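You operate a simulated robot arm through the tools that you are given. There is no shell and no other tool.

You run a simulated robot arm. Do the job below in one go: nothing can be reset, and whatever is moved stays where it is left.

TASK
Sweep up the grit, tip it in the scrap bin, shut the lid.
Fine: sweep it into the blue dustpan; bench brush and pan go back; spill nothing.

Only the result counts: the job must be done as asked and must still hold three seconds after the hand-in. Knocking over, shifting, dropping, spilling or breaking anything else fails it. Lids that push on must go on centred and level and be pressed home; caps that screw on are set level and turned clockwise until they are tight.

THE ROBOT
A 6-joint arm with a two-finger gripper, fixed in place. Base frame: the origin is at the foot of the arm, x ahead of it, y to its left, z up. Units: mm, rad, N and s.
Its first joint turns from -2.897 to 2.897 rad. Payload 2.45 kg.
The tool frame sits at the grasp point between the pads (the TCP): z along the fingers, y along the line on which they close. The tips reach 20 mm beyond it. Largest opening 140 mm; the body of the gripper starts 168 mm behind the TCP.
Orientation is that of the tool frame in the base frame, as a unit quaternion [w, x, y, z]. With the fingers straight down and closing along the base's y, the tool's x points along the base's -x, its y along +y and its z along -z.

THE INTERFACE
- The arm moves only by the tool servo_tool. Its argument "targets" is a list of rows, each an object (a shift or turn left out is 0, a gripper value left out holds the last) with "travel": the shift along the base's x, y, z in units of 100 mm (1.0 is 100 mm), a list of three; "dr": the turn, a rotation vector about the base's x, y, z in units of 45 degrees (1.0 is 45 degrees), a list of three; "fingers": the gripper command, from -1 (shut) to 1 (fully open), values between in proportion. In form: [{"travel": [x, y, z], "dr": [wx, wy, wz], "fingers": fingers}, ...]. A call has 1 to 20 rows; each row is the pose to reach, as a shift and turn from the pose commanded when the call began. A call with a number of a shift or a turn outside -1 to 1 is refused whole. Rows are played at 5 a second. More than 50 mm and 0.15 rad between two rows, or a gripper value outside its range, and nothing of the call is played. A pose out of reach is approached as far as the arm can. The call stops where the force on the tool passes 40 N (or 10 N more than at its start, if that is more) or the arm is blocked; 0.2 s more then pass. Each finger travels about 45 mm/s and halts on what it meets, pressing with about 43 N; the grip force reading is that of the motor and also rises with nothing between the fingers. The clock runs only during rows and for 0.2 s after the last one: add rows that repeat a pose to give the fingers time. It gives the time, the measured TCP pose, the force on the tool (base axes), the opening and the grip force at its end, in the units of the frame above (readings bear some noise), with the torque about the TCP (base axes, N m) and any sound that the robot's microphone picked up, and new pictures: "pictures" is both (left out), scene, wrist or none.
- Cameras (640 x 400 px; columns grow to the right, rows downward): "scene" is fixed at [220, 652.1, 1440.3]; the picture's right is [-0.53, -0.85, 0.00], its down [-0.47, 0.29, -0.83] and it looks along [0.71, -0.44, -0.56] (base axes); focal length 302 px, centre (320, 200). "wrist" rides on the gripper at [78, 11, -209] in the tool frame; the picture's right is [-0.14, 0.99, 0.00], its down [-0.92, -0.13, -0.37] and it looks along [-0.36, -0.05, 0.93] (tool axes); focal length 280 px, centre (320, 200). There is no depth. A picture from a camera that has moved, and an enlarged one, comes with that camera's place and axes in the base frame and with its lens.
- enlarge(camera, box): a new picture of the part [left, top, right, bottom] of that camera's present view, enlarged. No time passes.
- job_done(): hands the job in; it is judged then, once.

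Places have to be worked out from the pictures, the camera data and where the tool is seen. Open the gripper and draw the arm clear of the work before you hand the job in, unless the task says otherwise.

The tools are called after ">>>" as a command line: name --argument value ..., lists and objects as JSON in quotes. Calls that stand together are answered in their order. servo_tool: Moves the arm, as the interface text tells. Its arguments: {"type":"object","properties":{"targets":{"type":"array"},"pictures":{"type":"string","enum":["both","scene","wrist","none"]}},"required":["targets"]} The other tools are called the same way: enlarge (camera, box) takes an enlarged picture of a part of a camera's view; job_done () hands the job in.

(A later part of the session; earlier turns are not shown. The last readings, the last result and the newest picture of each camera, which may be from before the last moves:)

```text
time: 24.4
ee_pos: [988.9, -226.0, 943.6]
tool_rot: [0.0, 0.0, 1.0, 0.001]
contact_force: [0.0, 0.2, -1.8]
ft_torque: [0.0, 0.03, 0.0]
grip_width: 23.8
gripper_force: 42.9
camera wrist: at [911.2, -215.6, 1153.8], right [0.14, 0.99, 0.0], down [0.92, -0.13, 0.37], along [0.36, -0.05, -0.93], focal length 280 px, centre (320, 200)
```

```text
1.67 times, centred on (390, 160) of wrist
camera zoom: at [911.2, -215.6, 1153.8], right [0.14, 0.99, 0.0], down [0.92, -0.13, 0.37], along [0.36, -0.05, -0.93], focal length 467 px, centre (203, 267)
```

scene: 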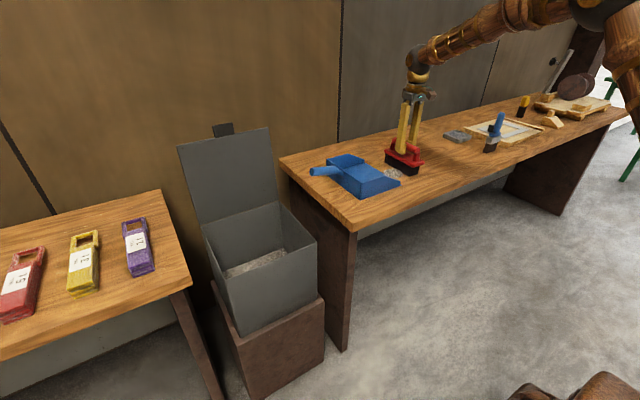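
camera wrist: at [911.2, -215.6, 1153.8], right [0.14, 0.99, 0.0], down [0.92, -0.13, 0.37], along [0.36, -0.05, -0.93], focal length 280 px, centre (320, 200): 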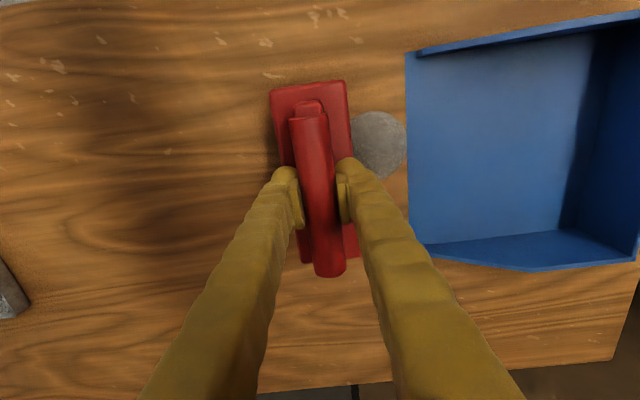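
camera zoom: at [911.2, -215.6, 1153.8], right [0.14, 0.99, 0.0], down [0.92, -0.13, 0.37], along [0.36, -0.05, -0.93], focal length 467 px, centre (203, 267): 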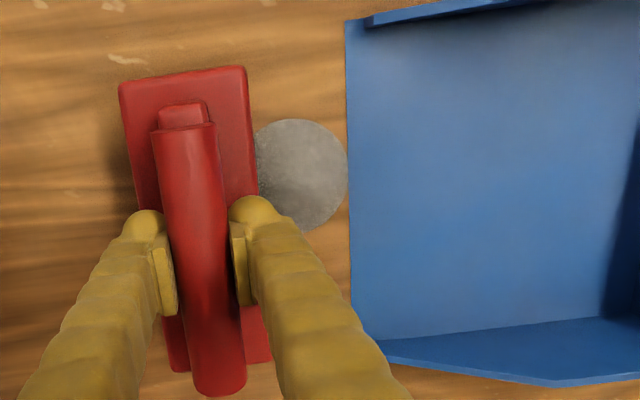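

The grit's leading edge is right at the pan lip (y≈-127). I push on slowly until the bristles are ~13 mm short of the lip, then check how the pile climbs it.

>>> servo_tool --targets '[{"travel": [0.02, 0.1, 0]}, {"travel": [0.04, 0.2, 0]}, {"travel": [0.06, 0.3, 0]}, {"travel": [0.08, 0.4, 0]}, {"travel": [0.1, 0.5, 0]}, {"travel": [0.11, 0.6, 0]}]' --pictures "both"

>>> enlarge --camera "scene" --box '[340, 120, 440, 200]'

>>> enlarge --camera "wrist" --box '[240, 40, 540, 280]'

```text
time: 25.8
ee_pos: [999.7, -166.0, 944.4]
tool_rot: [0.001, 0.001, 1.0, 0.0]
contact_force: [0.0, 0.4, -2.7]
ft_torque: [0.0, 0.02, 0.01]
grip_width: 23.7
gripper_force: 43.4
camera wrist: at [922.1, -155.5, 1153.5], right [0.14, 0.99, 0.0], down [0.92, -0.13, 0.37], along [0.36, -0.05, -0.93], focal length 280 px, centre (320, 200)
```

scene: 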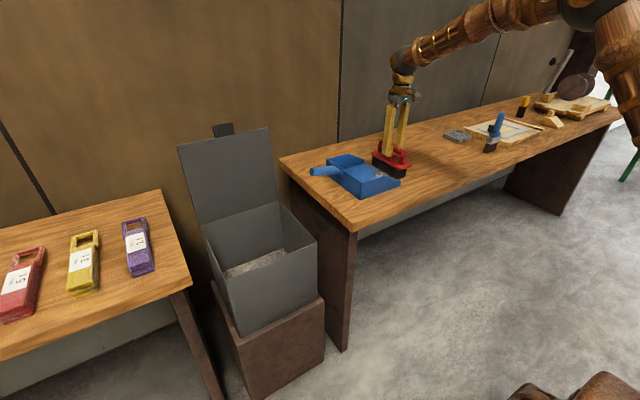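
wrist: 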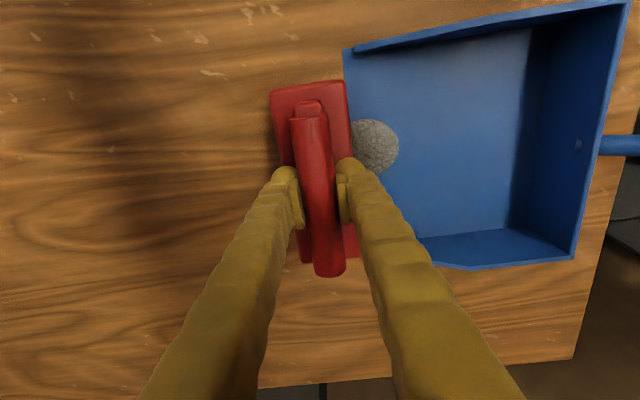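

```text
5.00 times, centred on (390, 160) of scene
camera zoom: at [220.0, 652.1, 1440.3], right [-0.53, -0.85, 0.0], down [-0.47, 0.29, -0.83], along [0.71, -0.44, -0.56], focal length 1510 px, centre (-30, 400)
```

zoom: 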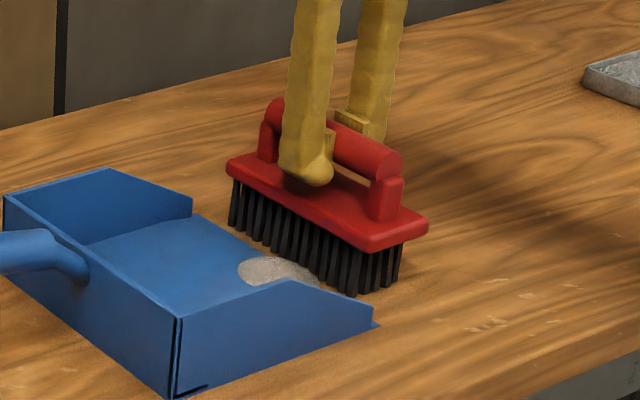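

```text
1.67 times, centred on (390, 160) of wrist
camera zoom: at [922.1, -155.5, 1153.5], right [0.14, 0.99, 0.0], down [0.92, -0.13, 0.37], along [0.36, -0.05, -0.93], focal length 467 px, centre (203, 267)
```

zoom: 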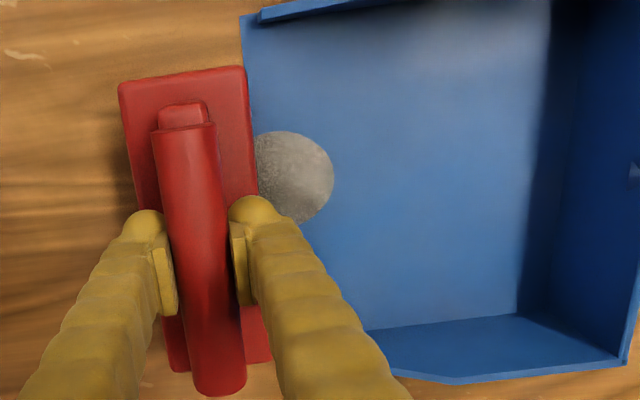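

The pile has ridden up onto the pan floor. I raise the brush 4 mm to clear the lip and carry on pushing the grit deeper into the pan.

>>> servo_tool --targets '[{"travel": [0.0, 0.06, 0]}, {"travel": [0.0, 0.09, 0.04]}, {"travel": [0.01, 0.18, 0.04]}, {"travel": [0.02, 0.27, 0.04]}, {"travel": [0.02, 0.36, 0.04]}, {"travel": [0.02, 0.45, 0.04]}]' --pictures "both"

>>> enlarge --camera "scene" --box '[340, 120, 440, 200]'

>>> enlarge --camera "wrist" --box '[240, 40, 540, 280]'

```text
time: 27.2
ee_pos: [1002.5, -121.7, 948.0]
tool_rot: [0.001, 0.0, 1.0, 0.0]
contact_force: [0.1, -5.2, 11.7]
ft_torque: [-0.08, 0.42, 0.1]
grip_width: 23.4
gripper_force: 43.0
camera wrist: at [924.5, -110.6, 1158.4], right [0.14, 0.99, 0.0], down [0.92, -0.13, 0.37], along [0.37, -0.05, -0.93], focal length 280 px, centre (320, 200)
```

scene: 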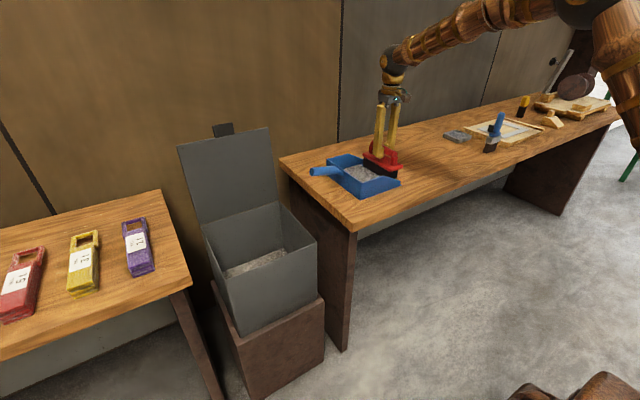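
wrist: 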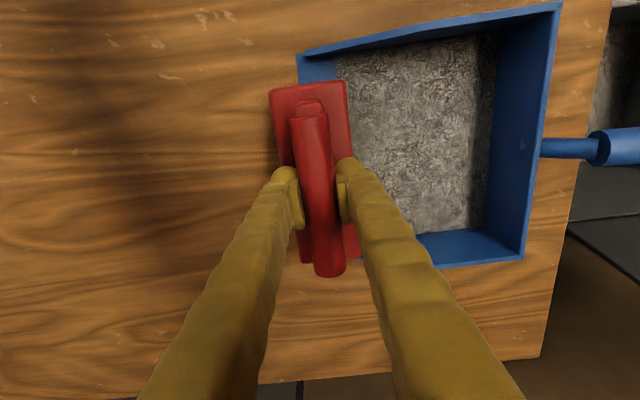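

```text
5.00 times, centred on (390, 160) of scene
camera zoom: at [220.0, 652.1, 1440.3], right [-0.53, -0.85, 0.0], down [-0.47, 0.29, -0.83], along [0.71, -0.44, -0.56], focal length 1510 px, centre (-30, 400)
```

zoom: 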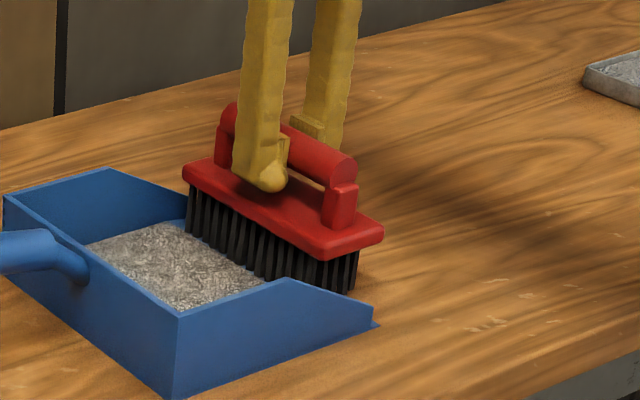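

```text
1.67 times, centred on (390, 160) of wrist
camera zoom: at [924.5, -110.6, 1158.4], right [0.14, 0.99, 0.0], down [0.92, -0.13, 0.37], along [0.37, -0.05, -0.93], focal length 467 px, centre (203, 267)
```

zoom: 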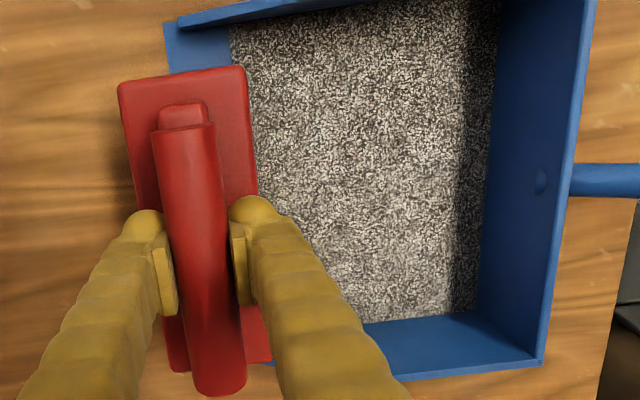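

The grit has gone into the pan (its floor now shows a full layer) and the brush presses lightly on the pan floor. I lift the brush straight up and look for leftovers or any pan shift.

>>> servo_tool --targets '[{"travel": [0, 0, 0.1]}, {"travel": [0, 0, 0.3]}, {"travel": [0, 0, 0.6]}, {"travel": [0, 0, 0.9]}, {"travel": [0, 0, 0.9]}]' --pictures "both"

>>> enlarge --camera "scene" --box '[300, 130, 460, 230]'

>>> enlarge --camera "wrist" --box '[240, 0, 640, 280]'

```text
time: 28.4
ee_pos: [1001.7, -120.0, 1038.5]
tool_rot: [0.0, 0.0, 1.0, 0.0]
contact_force: [0.5, 0.3, -2.3]
ft_torque: [-0.02, 0.03, -0.01]
grip_width: 23.6
gripper_force: 43.2
camera wrist: at [923.4, -109.6, 1248.3], right [0.14, 0.99, 0.0], down [0.92, -0.13, 0.37], along [0.36, -0.05, -0.93], focal length 280 px, centre (320, 200)
```

scene: 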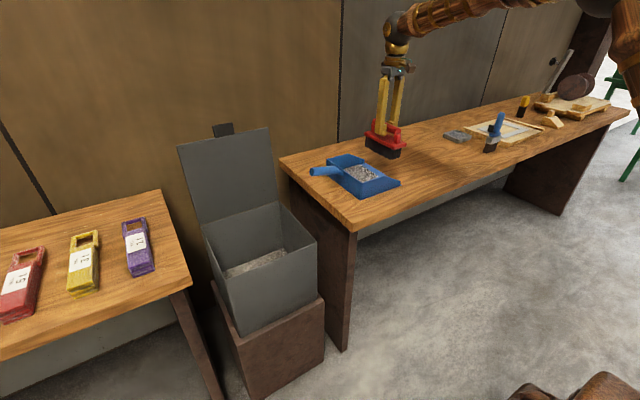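
wrist: 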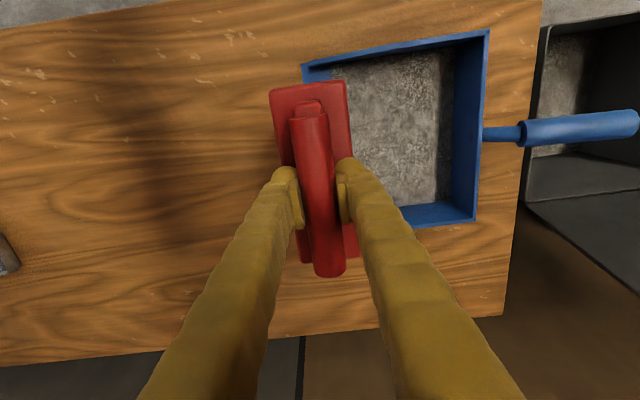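

```text
4.00 times, centred on (380, 180) of scene
camera zoom: at [220.0, 652.1, 1440.3], right [-0.53, -0.85, 0.0], down [-0.47, 0.29, -0.83], along [0.71, -0.44, -0.56], focal length 1208 px, centre (80, 280)
```

zoom: 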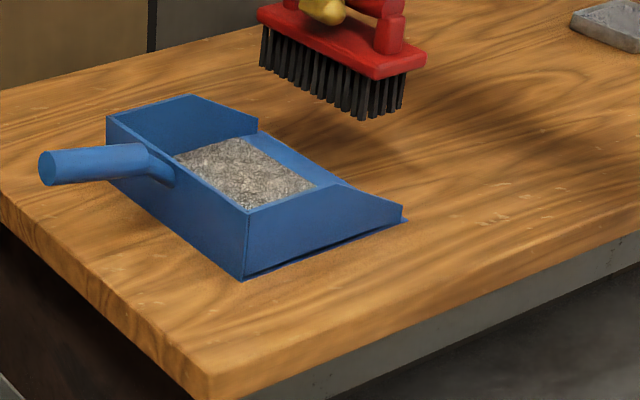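

```text
1.43 times, centred on (440, 140) of wrist
camera zoom: at [923.4, -109.6, 1248.3], right [0.14, 0.99, 0.0], down [0.92, -0.13, 0.37], along [0.36, -0.05, -0.93], focal length 401 px, centre (149, 286)
```

zoom: 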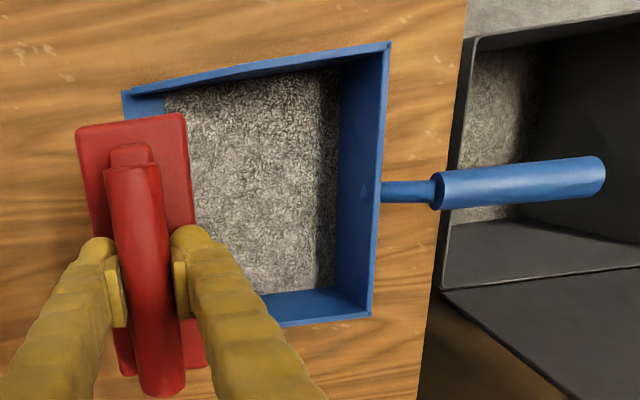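

All the grit is in the pan, the bench is clean and the pan has not shifted. I carry the brush back to its original spot, turning it −90° again.

>>> servo_tool --targets '[{"travel": [0.08, -0.17, 0], "dr": [0, 0, -0.17]}, {"travel": [0.16, -0.34, 0], "dr": [0, 0, -0.34]}, {"travel": [0.24, -0.51, 0], "dr": [0, 0, -0.51]}, {"travel": [0.32, -0.68, 0], "dr": [0, 0, -0.68]}, {"travel": [0.4, -0.85, 0], "dr": [0, 0, -0.85]}, {"travel": [0.48, -1.0, 0], "dr": [0, 0, -1.0]}]' --pictures "none"

>>> servo_tool --targets '[{"travel": [0.08, -0.17, 0], "dr": [0, 0, -0.17]}, {"travel": [0.16, -0.34, 0], "dr": [0, 0, -0.34]}, {"travel": [0.24, -0.51, 0], "dr": [0, 0, -0.51]}, {"travel": [0.32, -0.68, 0], "dr": [0, 0, -0.68]}, {"travel": [0.4, -0.85, 0], "dr": [0, 0, -0.85]}, {"travel": [0.48, -1.0, 0], "dr": [0, 0, -1.0]}]' --pictures "none"

>>> servo_tool --targets '[{"travel": [0, -0.33, 0]}, {"travel": [0, -0.67, 0]}, {"travel": [0, -1.0, 0]}]' --pictures "none"

>>> servo_tool --targets '[{"travel": [0, -0.25, 0]}, {"travel": [0, -0.49, 0]}, {"travel": [0, -0.49, 0]}, {"travel": [0, -0.49, 0]}]' --pictures "both"

```text
time: 29.8
ee_pos: [1050.6, -219.8, 1038.5]
tool_rot: [0.0, 0.383, 0.924, 0.0]
contact_force: [-0.1, 0.0, -3.2]
ft_torque: [-0.01, 0.0, -0.01]
grip_width: 23.6
gripper_force: 42.3
```

```text
time: 31.2
ee_pos: [1097.6, -320.1, 1037.7]
tool_rot: [0.0, 0.708, 0.706, 0.0]
contact_force: [0.2, 0.1, -1.2]
ft_torque: [-0.04, -0.02, 0.0]
grip_width: 23.9
gripper_force: 43.2
```

```text
time: 32.0
ee_pos: [1099.8, -419.0, 1037.6]
tool_rot: [0.0, 0.707, 0.707, 0.0]
contact_force: [0.1, 0.5, -1.2]
ft_torque: [-0.05, 0.02, 0.01]
grip_width: 23.7
gripper_force: 43.0
```

```text
time: 33.0
ee_pos: [1099.1, -469.5, 1038.8]
tool_rot: [0.0, 0.707, 0.707, 0.0]
contact_force: [-0.6, -0.4, -1.9]
ft_torque: [-0.02, 0.0, 0.0]
grip_width: 23.6
gripper_force: 43.2
camera wrist: at [1109.0, -391.7, 1247.4], right [0.99, -0.14, 0.0], down [-0.13, -0.92, 0.37], along [-0.05, -0.36, -0.93], focal length 280 px, centre (320, 200)
```

scene: 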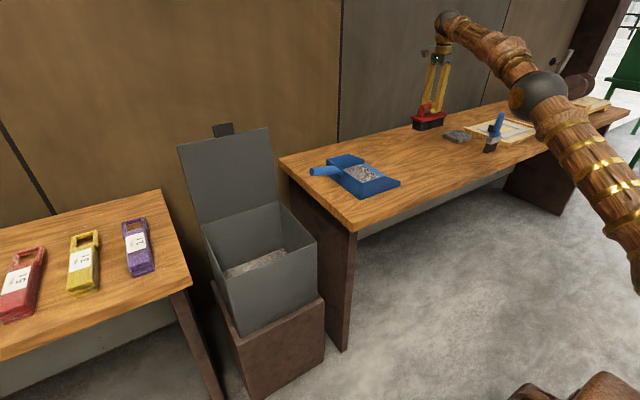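
wrist: 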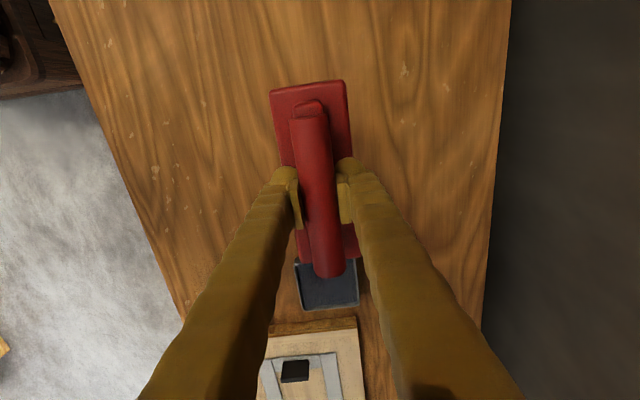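

The brush is above its original place at (1099,-469). I lower it 94.5 mm onto the bench, checking the contact reading.

>>> servo_tool --targets '[{"travel": [0, 0, -0.35]}, {"travel": [0, 0, -0.7]}, {"travel": [0, 0, -0.88]}, {"travel": [0, 0, -0.92]}, {"travel": [0, 0, -0.945]}, {"travel": [0, 0, -0.945]}]' --pictures "both"

>>> enlarge --camera "scene" --box '[390, 90, 470, 160]'

```text
time: 34.4
ee_pos: [1098.5, -470.0, 943.7]
tool_rot: [0.001, 0.707, 0.707, 0.001]
contact_force: [-2.2, 2.3, 6.0]
ft_torque: [-0.16, -0.02, -0.06]
grip_width: 23.7
gripper_force: 42.7
camera wrist: at [1109.2, -391.8, 1152.9], right [0.99, -0.14, 0.0], down [-0.13, -0.92, 0.37], along [-0.05, -0.37, -0.93], focal length 280 px, centre (320, 200)
```

scene: 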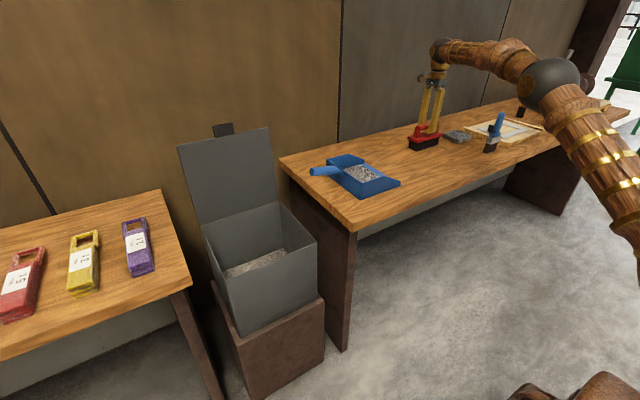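
wrist: 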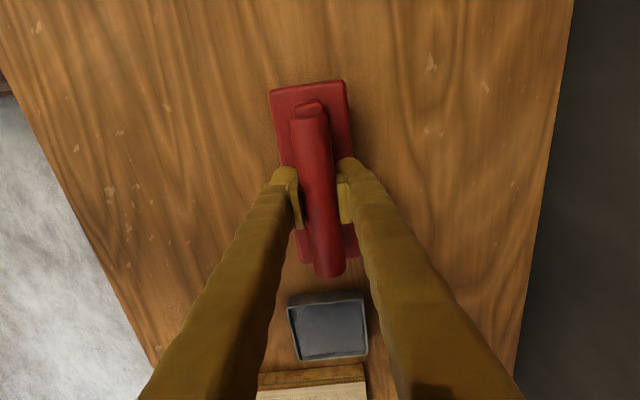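

```text
5.71 times, centred on (430, 125) of scene
camera zoom: at [220.0, 652.1, 1440.3], right [-0.53, -0.85, 0.0], down [-0.47, 0.29, -0.83], along [0.71, -0.44, -0.56], focal length 1726 px, centre (-309, 629)
```

zoom: 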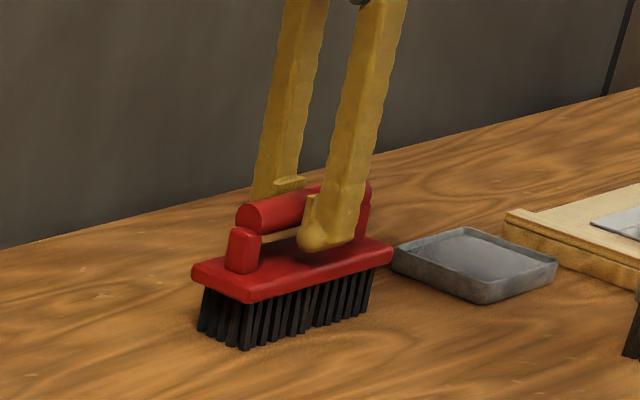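

The brush is resting on the bench (≈8 N up) in its original position within a couple of mm. I open the fingers and withdraw upward.

>>> servo_tool --targets '[{"travel": [0, 0, 0], "fingers": 0.2}, {"travel": [0, 0, 0], "fingers": 0.2}, {"travel": [0, 0, 0], "fingers": 0.2}, {"travel": [0, 0, 0], "fingers": 0.2}, {"travel": [0, 0, 0], "fingers": 0.2}, {"travel": [0, 0, 0.2], "fingers": 0.2}, {"travel": [0, 0, 0.5], "fingers": 0.2}, {"travel": [0, 0, 0.9], "fingers": 0.2}, {"travel": [0, 0, 0.9], "fingers": 0.2}]' --pictures "both"

>>> enlarge --camera "scene" --box '[390, 90, 470, 160]'

>>> enlarge --camera "scene" --box '[290, 140, 420, 220]'

```text
time: 36.4
ee_pos: [1098.5, -469.6, 1034.1]
tool_rot: [0.001, 0.707, 0.708, 0.0]
contact_force: [0.4, -0.4, 0.5]
ft_torque: [0.01, 0.0, 0.0]
grip_width: 83.9
gripper_force: 0.0
camera wrist: at [1108.9, -391.2, 1242.7], right [0.99, -0.14, 0.0], down [-0.13, -0.92, 0.37], along [-0.05, -0.36, -0.93], focal length 280 px, centre (320, 200)
```

scene: 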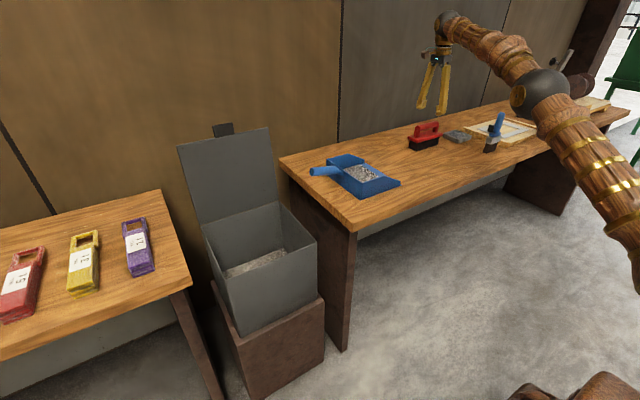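
wrist: 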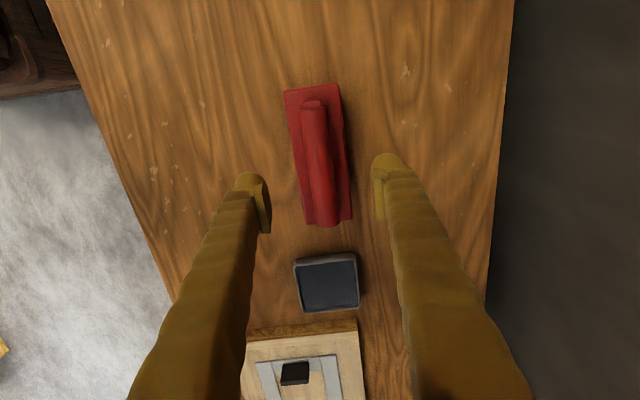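

```text
5.71 times, centred on (430, 125) of scene
camera zoom: at [220.0, 652.1, 1440.3], right [-0.53, -0.85, 0.0], down [-0.47, 0.29, -0.83], along [0.71, -0.44, -0.56], focal length 1726 px, centre (-309, 629)
```

zoom: 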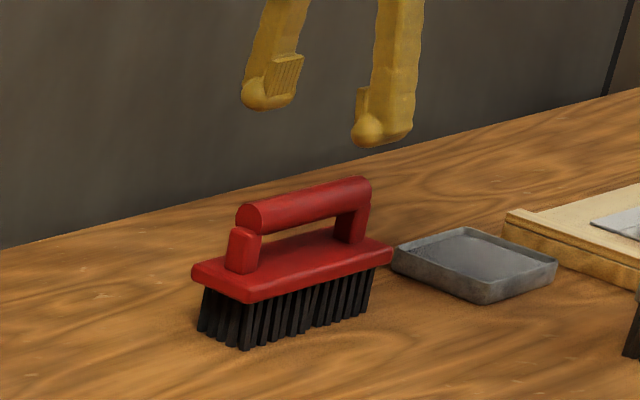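

```text
4.92 times, centred on (355, 180) of scene
camera zoom: at [220.0, 652.1, 1440.3], right [-0.53, -0.85, 0.0], down [-0.47, 0.29, -0.83], along [0.71, -0.44, -0.56], focal length 1487 px, centre (148, 298)
```

zoom: 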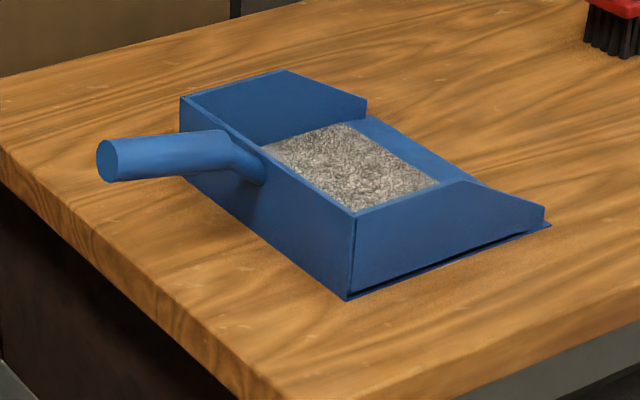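

The brush is back and standing correctly. Next is the pan: its handle grip runs from about (998,101,936) to (1001,200,950). I move there at height with the gripper already closing along x.

>>> servo_tool --targets '[{"travel": [-0.05, 0.33, 0]}, {"travel": [-0.1, 0.67, 0]}, {"travel": [-0.16, 1.0, 0]}]' --pictures "none"

>>> servo_tool --targets '[{"travel": [-0.05, 0.33, 0]}, {"travel": [-0.1, 0.67, 0]}, {"travel": [-0.16, 1.0, 0]}]' --pictures "none"

>>> servo_tool --targets '[{"travel": [-0.05, 0.33, 0]}, {"travel": [-0.1, 0.67, 0]}, {"travel": [-0.16, 1.0, 0]}]' --pictures "none"

>>> servo_tool --targets '[{"travel": [-0.05, 0.33, 0]}, {"travel": [-0.1, 0.67, 0]}, {"travel": [-0.16, 1.0, 0]}]' --pictures "none"

>>> servo_tool --targets '[{"travel": [-0.05, 0.33, 0]}, {"travel": [-0.1, 0.67, 0]}, {"travel": [-0.16, 1.0, 0]}, {"travel": [-0.16, 1.0, 0]}]' --pictures "both"

```text
time: 37.2
ee_pos: [1082.6, -369.1, 1033.4]
tool_rot: [0.0, 0.707, 0.707, 0.0]
contact_force: [0.6, -0.9, -0.1]
ft_torque: [0.07, 0.0, 0.02]
grip_width: 84.1
gripper_force: 0.0
```

```text
time: 38.0
ee_pos: [1065.1, -269.5, 1031.7]
tool_rot: [0.0, 0.707, 0.707, 0.0]
contact_force: [-0.3, 0.8, 0.5]
ft_torque: [0.04, 0.01, 0.01]
grip_width: 84.2
gripper_force: 0.1
```

```text
time: 38.8
ee_pos: [1048.7, -171.3, 1034.1]
tool_rot: [-0.001, 0.707, 0.707, 0.0]
contact_force: [-0.8, -0.8, -0.3]
ft_torque: [0.03, 0.03, -0.01]
grip_width: 84.2
gripper_force: 0.1
```

```text
time: 39.6
ee_pos: [1033.7, -71.5, 1032.2]
tool_rot: [0.0, 0.708, 0.707, 0.0]
contact_force: [-0.1, 0.3, 0.1]
ft_torque: [0.01, 0.02, 0.03]
grip_width: 83.8
gripper_force: 0.0
```

```text
time: 40.6
ee_pos: [1018.3, 30.0, 1033.7]
tool_rot: [0.001, 0.707, 0.707, 0.0]
contact_force: [-0.3, 0.2, 0.8]
ft_torque: [0.01, 0.0, 0.03]
grip_width: 84.0
gripper_force: 0.0
camera wrist: at [1029.5, 107.4, 1243.1], right [0.99, -0.14, 0.0], down [-0.13, -0.92, 0.37], along [-0.05, -0.37, -0.93], focal length 280 px, centre (320, 200)
```

scene: 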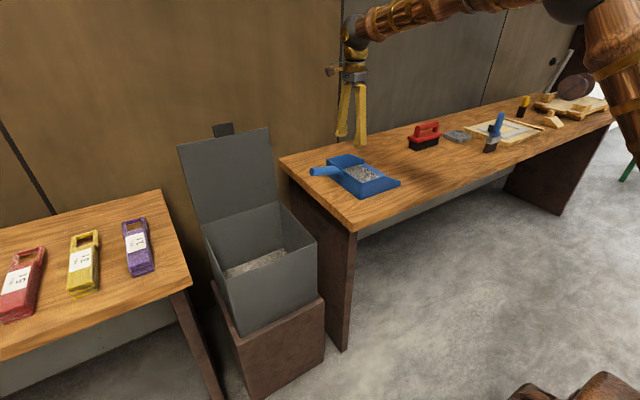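
wrist: 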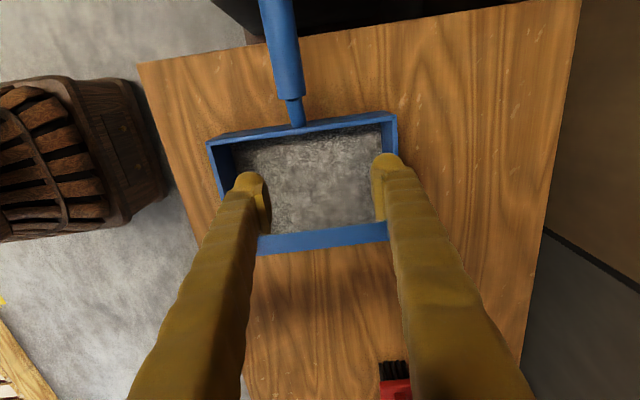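

The pan handle lies at x≈1000 with the grip starting at y≈105. I move above it at y≈122 and look again.

>>> servo_tool --targets '[{"travel": [-0.06, 0.3, 0]}, {"travel": [-0.12, 0.6, 0]}, {"travel": [-0.18, 0.91, 0]}, {"travel": [-0.18, 0.91, 0]}]' --pictures "both"

>>> enlarge --camera "wrist" --box '[200, 0, 440, 300]'

>>> enlarge --camera "scene" --box '[280, 100, 410, 210]'

```text
time: 41.6
ee_pos: [1001.6, 121.8, 1031.4]
tool_rot: [0.0, 0.707, 0.707, -0.001]
contact_force: [0.4, 0.2, -0.4]
ft_torque: [0.01, 0.02, 0.02]
grip_width: 84.0
gripper_force: 0.1
camera wrist: at [1012.8, 199.6, 1242.0], right [0.99, -0.14, 0.0], down [-0.13, -0.92, 0.37], along [-0.05, -0.37, -0.93], focal length 280 px, centre (320, 200)
```

scene: 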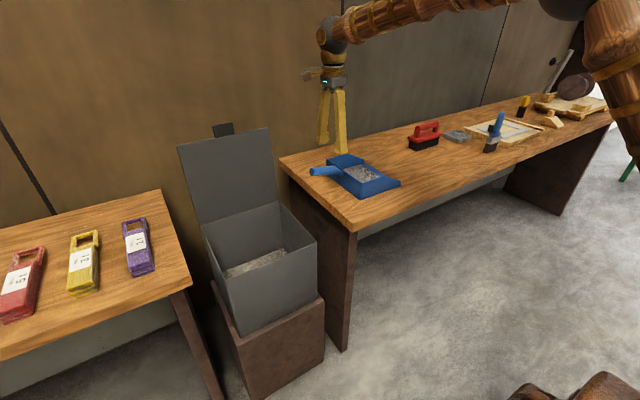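
wrist: 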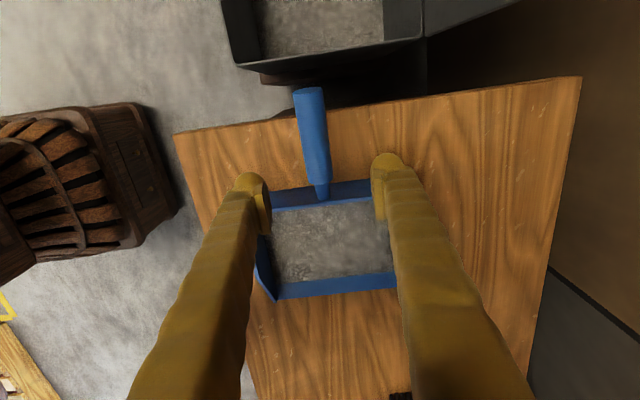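

```text
1.33 times, centred on (320, 150) of wrist
camera zoom: at [1012.8, 199.6, 1242.0], right [0.99, -0.14, 0.0], down [-0.13, -0.92, 0.37], along [-0.05, -0.37, -0.93], focal length 374 px, centre (320, 267)
```

zoom: 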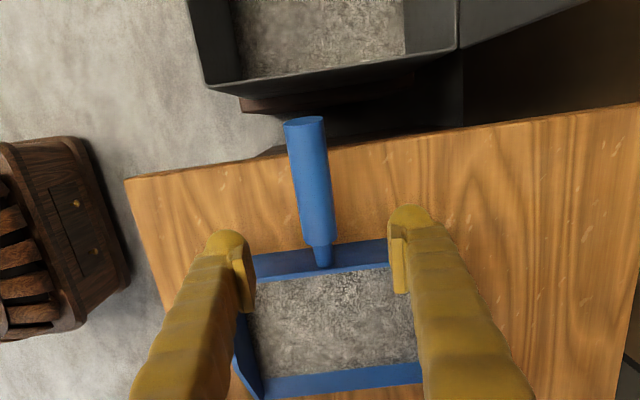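

```text
3.64 times, centred on (345, 155) of scene
camera zoom: at [220.0, 652.1, 1440.3], right [-0.53, -0.85, 0.0], down [-0.47, 0.29, -0.83], along [0.71, -0.44, -0.56], focal length 1098 px, centre (229, 364)
```

zoom: 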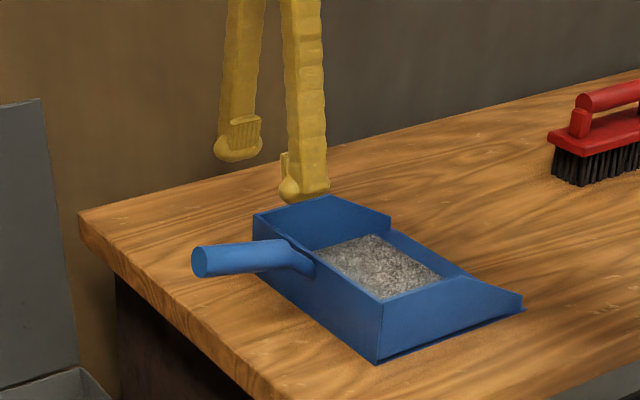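

The handle axis is at x≈1000.5, the tool is aligned. I descend with the fingers straddling the grip to about z≈945 and check heights.

>>> servo_tool --targets '[{"travel": [0, 0, -0.3]}, {"travel": [0, 0, -0.6]}, {"travel": [0, 0, -0.88]}, {"travel": [0, 0, -0.88]}]' --pictures "both"

>>> enlarge --camera "scene" --box '[290, 130, 370, 200]'

>>> enlarge --camera "wrist" --box '[200, 0, 440, 300]'

```text
time: 42.6
ee_pos: [1000.6, 122.2, 942.7]
tool_rot: [0.0, 0.707, 0.707, -0.001]
contact_force: [0.5, 0.1, 0.4]
ft_torque: [-0.02, 0.0, -0.03]
grip_width: 84.2
gripper_force: 0.0
camera wrist: at [1012.1, 199.0, 1152.3], right [0.99, -0.14, 0.0], down [-0.13, -0.92, 0.37], along [-0.05, -0.37, -0.93], focal length 280 px, centre (320, 200)
```

scene: 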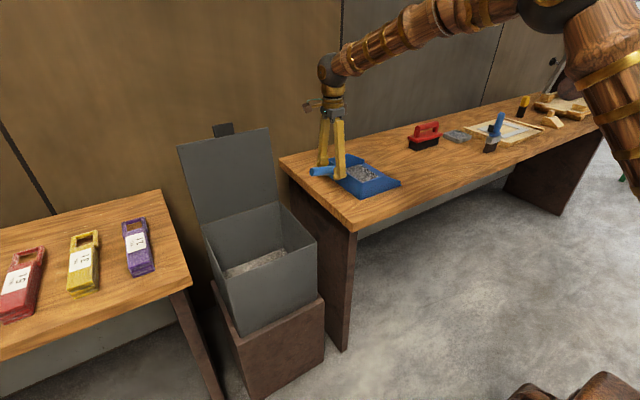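
wrist: 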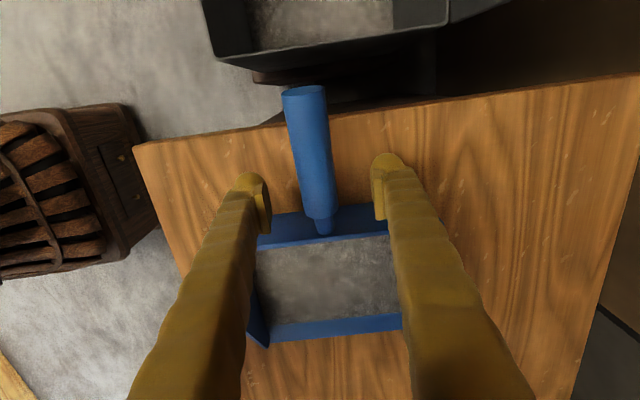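

```text
5.71 times, centred on (330, 165) of scene
camera zoom: at [220.0, 652.1, 1440.3], right [-0.53, -0.85, 0.0], down [-0.47, 0.29, -0.83], along [0.71, -0.44, -0.56], focal length 1726 px, centre (263, 400)
```

zoom: 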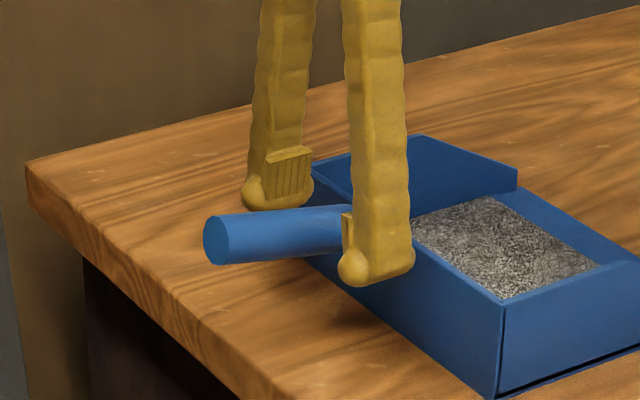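

```text
1.33 times, centred on (320, 150) of wrist
camera zoom: at [1012.1, 199.0, 1152.3], right [0.99, -0.14, 0.0], down [-0.13, -0.92, 0.37], along [-0.05, -0.37, -0.93], focal length 374 px, centre (320, 267)
```

zoom: 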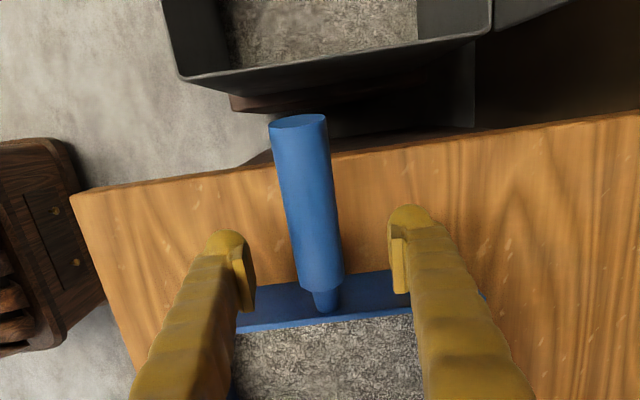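

Handle axis is ≈7 mm below the tool centre. I lower 8 mm and close on the grip.

>>> servo_tool --targets '[{"travel": [0, 0, -0.08]}, {"travel": [0, 0, -0.08]}, {"travel": [0, 0, -0.08], "fingers": -1}, {"travel": [0, 0, -0.08], "fingers": -1}, {"travel": [0, 0, -0.08], "fingers": -1}, {"travel": [0, 0, -0.08], "fingers": -1}, {"travel": [0, 0, -0.08], "fingers": -1}, {"travel": [0, 0, -0.08], "fingers": -1}, {"travel": [0, 0, -0.08], "fingers": -1}]' --pictures "both"

>>> enlarge --camera "scene" --box '[290, 130, 410, 210]'

```text
time: 44.6
ee_pos: [999.8, 121.4, 935.6]
tool_rot: [0.0, 0.707, 0.707, 0.0]
contact_force: [0.8, 0.4, -0.5]
ft_torque: [0.11, -0.01, 0.02]
grip_width: 26.3
gripper_force: 43.4
camera wrist: at [1011.3, 199.5, 1145.5], right [0.99, -0.14, 0.0], down [-0.13, -0.92, 0.37], along [-0.05, -0.37, -0.93], focal length 280 px, centre (320, 200)
```

scene: 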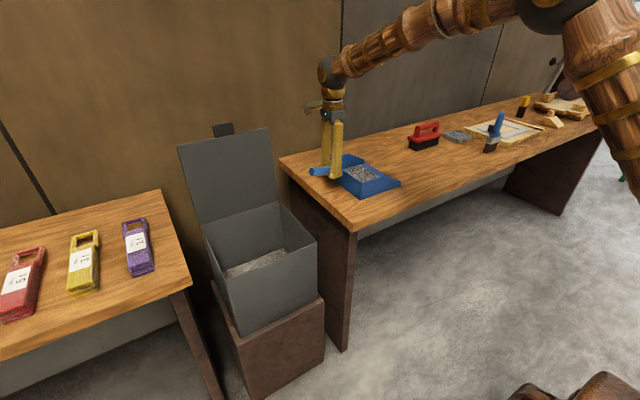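
wrist: 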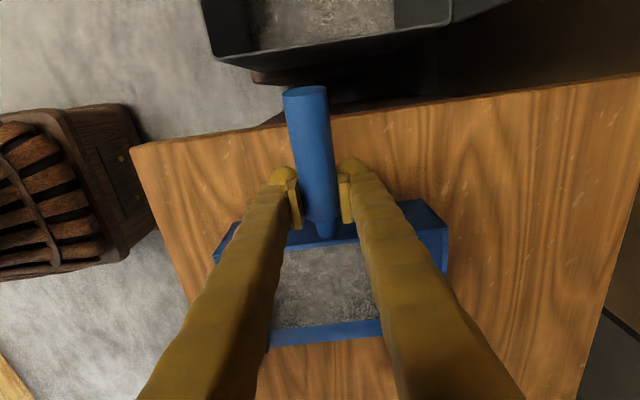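

```text
5.00 times, centred on (350, 170) of scene
camera zoom: at [220.0, 652.1, 1440.3], right [-0.53, -0.85, 0.0], down [-0.47, 0.29, -0.83], along [0.71, -0.44, -0.56], focal length 1510 px, centre (170, 350)
```

zoom: 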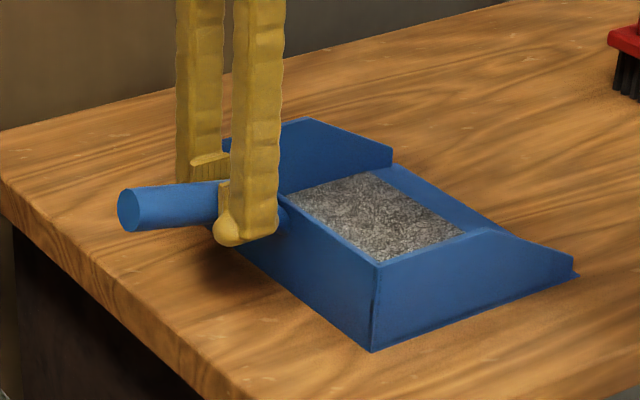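

The handle is held (26.3 mm). I lift just 12 mm slowly and check force, torque and whether the pan droops.

>>> servo_tool --targets '[{"travel": [0, 0, 0.03]}, {"travel": [0, 0, 0.06]}, {"travel": [0, 0, 0.09]}, {"travel": [0, 0, 0.12]}, {"travel": [0, 0, 0.12]}]' --pictures "both"

>>> enlarge --camera "scene" --box '[290, 130, 410, 210]'

```text
time: 45.8
ee_pos: [1000.0, 123.1, 948.5]
tool_rot: [0.0, 0.707, 0.707, 0.0]
contact_force: [0.0, 0.5, -2.6]
ft_torque: [0.4, 0.0, -0.02]
grip_width: 26.5
gripper_force: 42.9
camera wrist: at [1011.1, 199.9, 1157.8], right [0.99, -0.14, 0.0], down [-0.13, -0.92, 0.37], along [-0.05, -0.37, -0.93], focal length 280 px, centre (320, 200)
```

scene: 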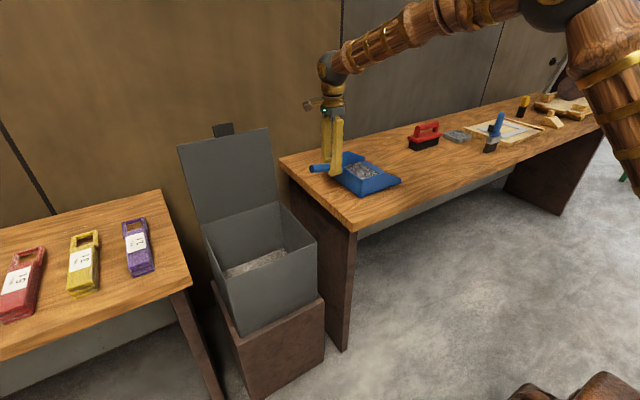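
wrist: 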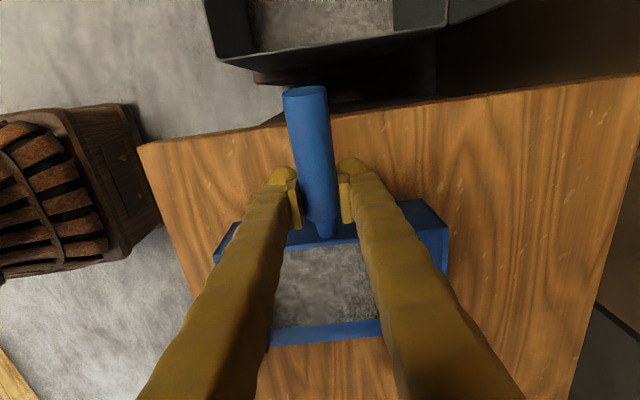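

```text
5.00 times, centred on (350, 170) of scene
camera zoom: at [220.0, 652.1, 1440.3], right [-0.53, -0.85, 0.0], down [-0.47, 0.29, -0.83], along [0.71, -0.44, -0.56], focal length 1510 px, centre (170, 350)
```

zoom: 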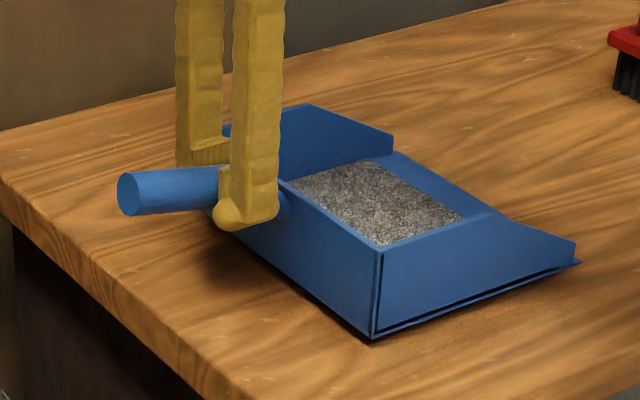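

The pan lifts level with no droop (≈2.6 N, 0.4 Nm). I raise it 90 mm more and carry it level in +y toward the bin.

>>> servo_tool --targets '[{"travel": [0, 0, 0.15]}, {"travel": [0, 0, 0.4]}, {"travel": [0, 0, 0.65]}, {"travel": [0, 0, 0.9]}, {"travel": [0, 0, 0.9]}]' --pictures "none"

>>> servo_tool --targets '[{"travel": [0.02, 0.15, 0]}, {"travel": [0.05, 0.4, 0]}, {"travel": [0.09, 0.7, 0]}, {"travel": [0.13, 1.0, 0]}]' --pictures "both"

```text
time: 47.0
ee_pos: [998.4, 121.7, 1040.2]
tool_rot: [0.0, 0.708, 0.707, 0.0]
contact_force: [0.5, 0.1, -2.6]
ft_torque: [0.41, 0.0, 0.01]
grip_width: 26.8
gripper_force: 43.8
```

```text
time: 48.0
ee_pos: [1012.4, 221.4, 1038.2]
tool_rot: [0.001, 0.707, 0.707, -0.001]
contact_force: [-1.2, -0.3, -1.9]
ft_torque: [0.43, -0.02, 0.03]
grip_width: 26.5
gripper_force: 43.0
camera wrist: at [1023.9, 298.6, 1248.5], right [0.99, -0.14, 0.0], down [-0.13, -0.92, 0.37], along [-0.05, -0.36, -0.93], focal length 280 px, centre (320, 200)
```

scene: 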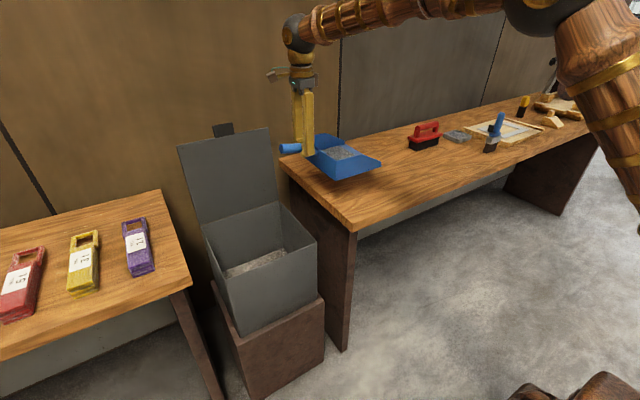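
wrist: 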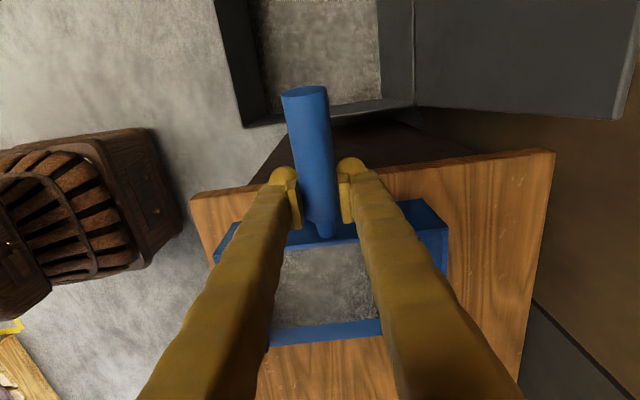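

The pan rides level and steady. I continue toward the bin, 200 mm further in +y.

>>> servo_tool --targets '[{"travel": [0.02, 0.15, 0]}, {"travel": [0.05, 0.4, 0]}, {"travel": [0.09, 0.7, 0]}, {"travel": [0.13, 1.0, 0]}]' --pictures "none"

>>> servo_tool --targets '[{"travel": [0, 0.3, 0]}, {"travel": [0, 0.6, 0]}, {"travel": [0, 0.85, 0]}, {"travel": [0, 1.0, 0]}, {"travel": [0, 1.0, 0]}]' --pictures "both"

```text
time: 49.0
ee_pos: [1026.7, 321.0, 1039.2]
tool_rot: [-0.001, 0.707, 0.707, 0.0]
contact_force: [-0.1, 0.4, -3.2]
ft_torque: [0.44, 0.0, -0.02]
grip_width: 26.6
gripper_force: 43.4
```

```text
time: 50.2
ee_pos: [1026.0, 421.8, 1039.2]
tool_rot: [0.0, 0.707, 0.707, 0.0]
contact_force: [-0.1, -0.6, -2.3]
ft_torque: [0.37, -0.01, 0.03]
grip_width: 26.5
gripper_force: 42.7
camera wrist: at [1037.0, 498.8, 1247.8], right [0.99, -0.14, 0.0], down [-0.13, -0.92, 0.37], along [-0.05, -0.37, -0.93], focal length 280 px, centre (320, 200)
```

scene: 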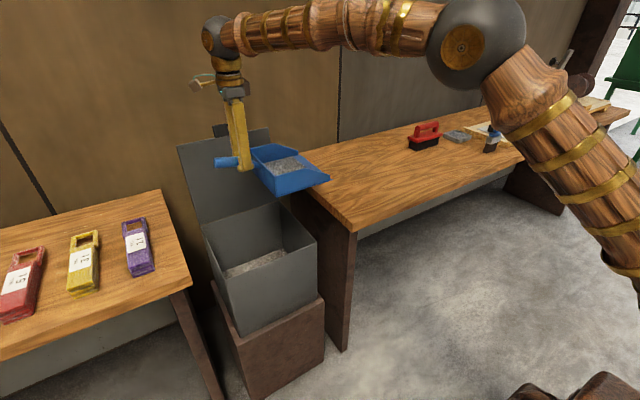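
wrist: 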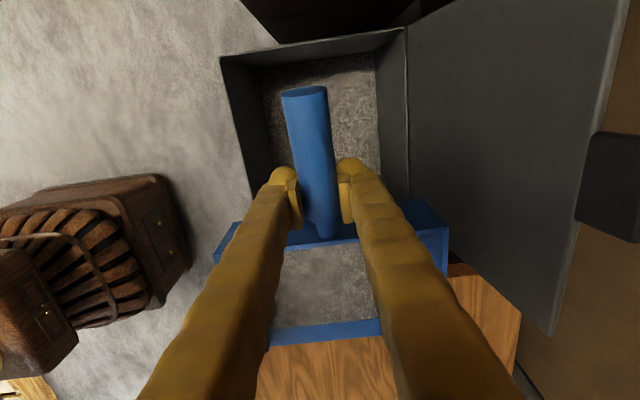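

The bin's opening spans x≈885–1180, y≈255–567 at the rim, and the pan is centred in x. I move 98 mm further so the lip is above the opening, still level.

>>> servo_tool --targets '[{"travel": [0, 0.2, 0]}, {"travel": [0, 0.45, 0]}, {"travel": [0, 0.7, 0]}, {"travel": [0, 0.9, 0]}, {"travel": [0, 0.98, 0]}, {"travel": [0, 0.98, 0]}]' --pictures "both"

>>> enlarge --camera "scene" --box '[160, 110, 340, 340]'

```text
time: 51.6
ee_pos: [1025.7, 520.1, 1038.8]
tool_rot: [0.0, 0.707, 0.707, 0.0]
contact_force: [0.4, 0.5, -3.7]
ft_torque: [0.36, 0.03, 0.02]
grip_width: 26.4
gripper_force: 43.0
camera wrist: at [1036.7, 597.4, 1249.0], right [0.99, -0.14, 0.0], down [-0.13, -0.92, 0.37], along [-0.05, -0.37, -0.93], focal length 280 px, centre (320, 200)
```

scene: 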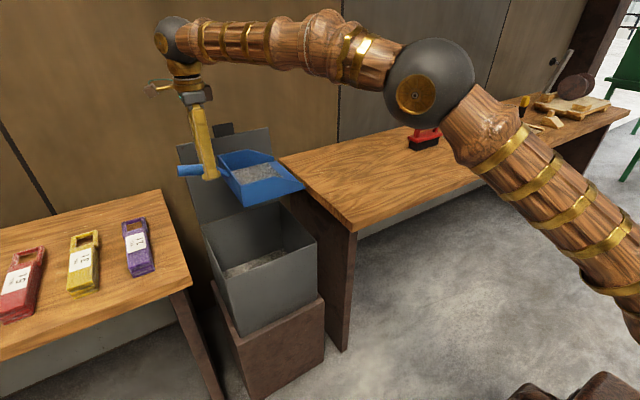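
wrist: 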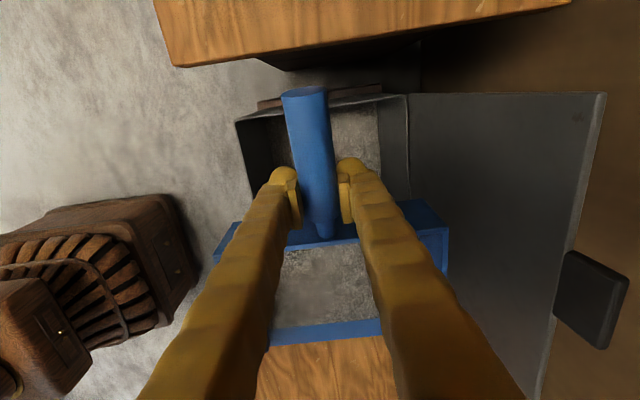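

```text
1.74 times, centred on (250, 225) of scene
camera zoom: at [220.0, 652.1, 1440.3], right [-0.53, -0.85, 0.0], down [-0.47, 0.29, -0.83], along [0.71, -0.44, -0.56], focal length 525 px, centre (442, 156)
```

zoom: 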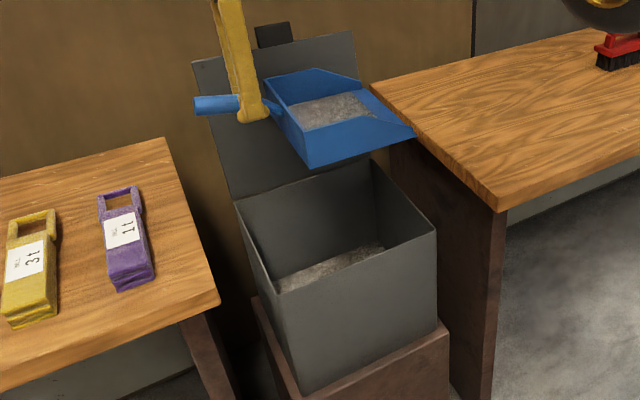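

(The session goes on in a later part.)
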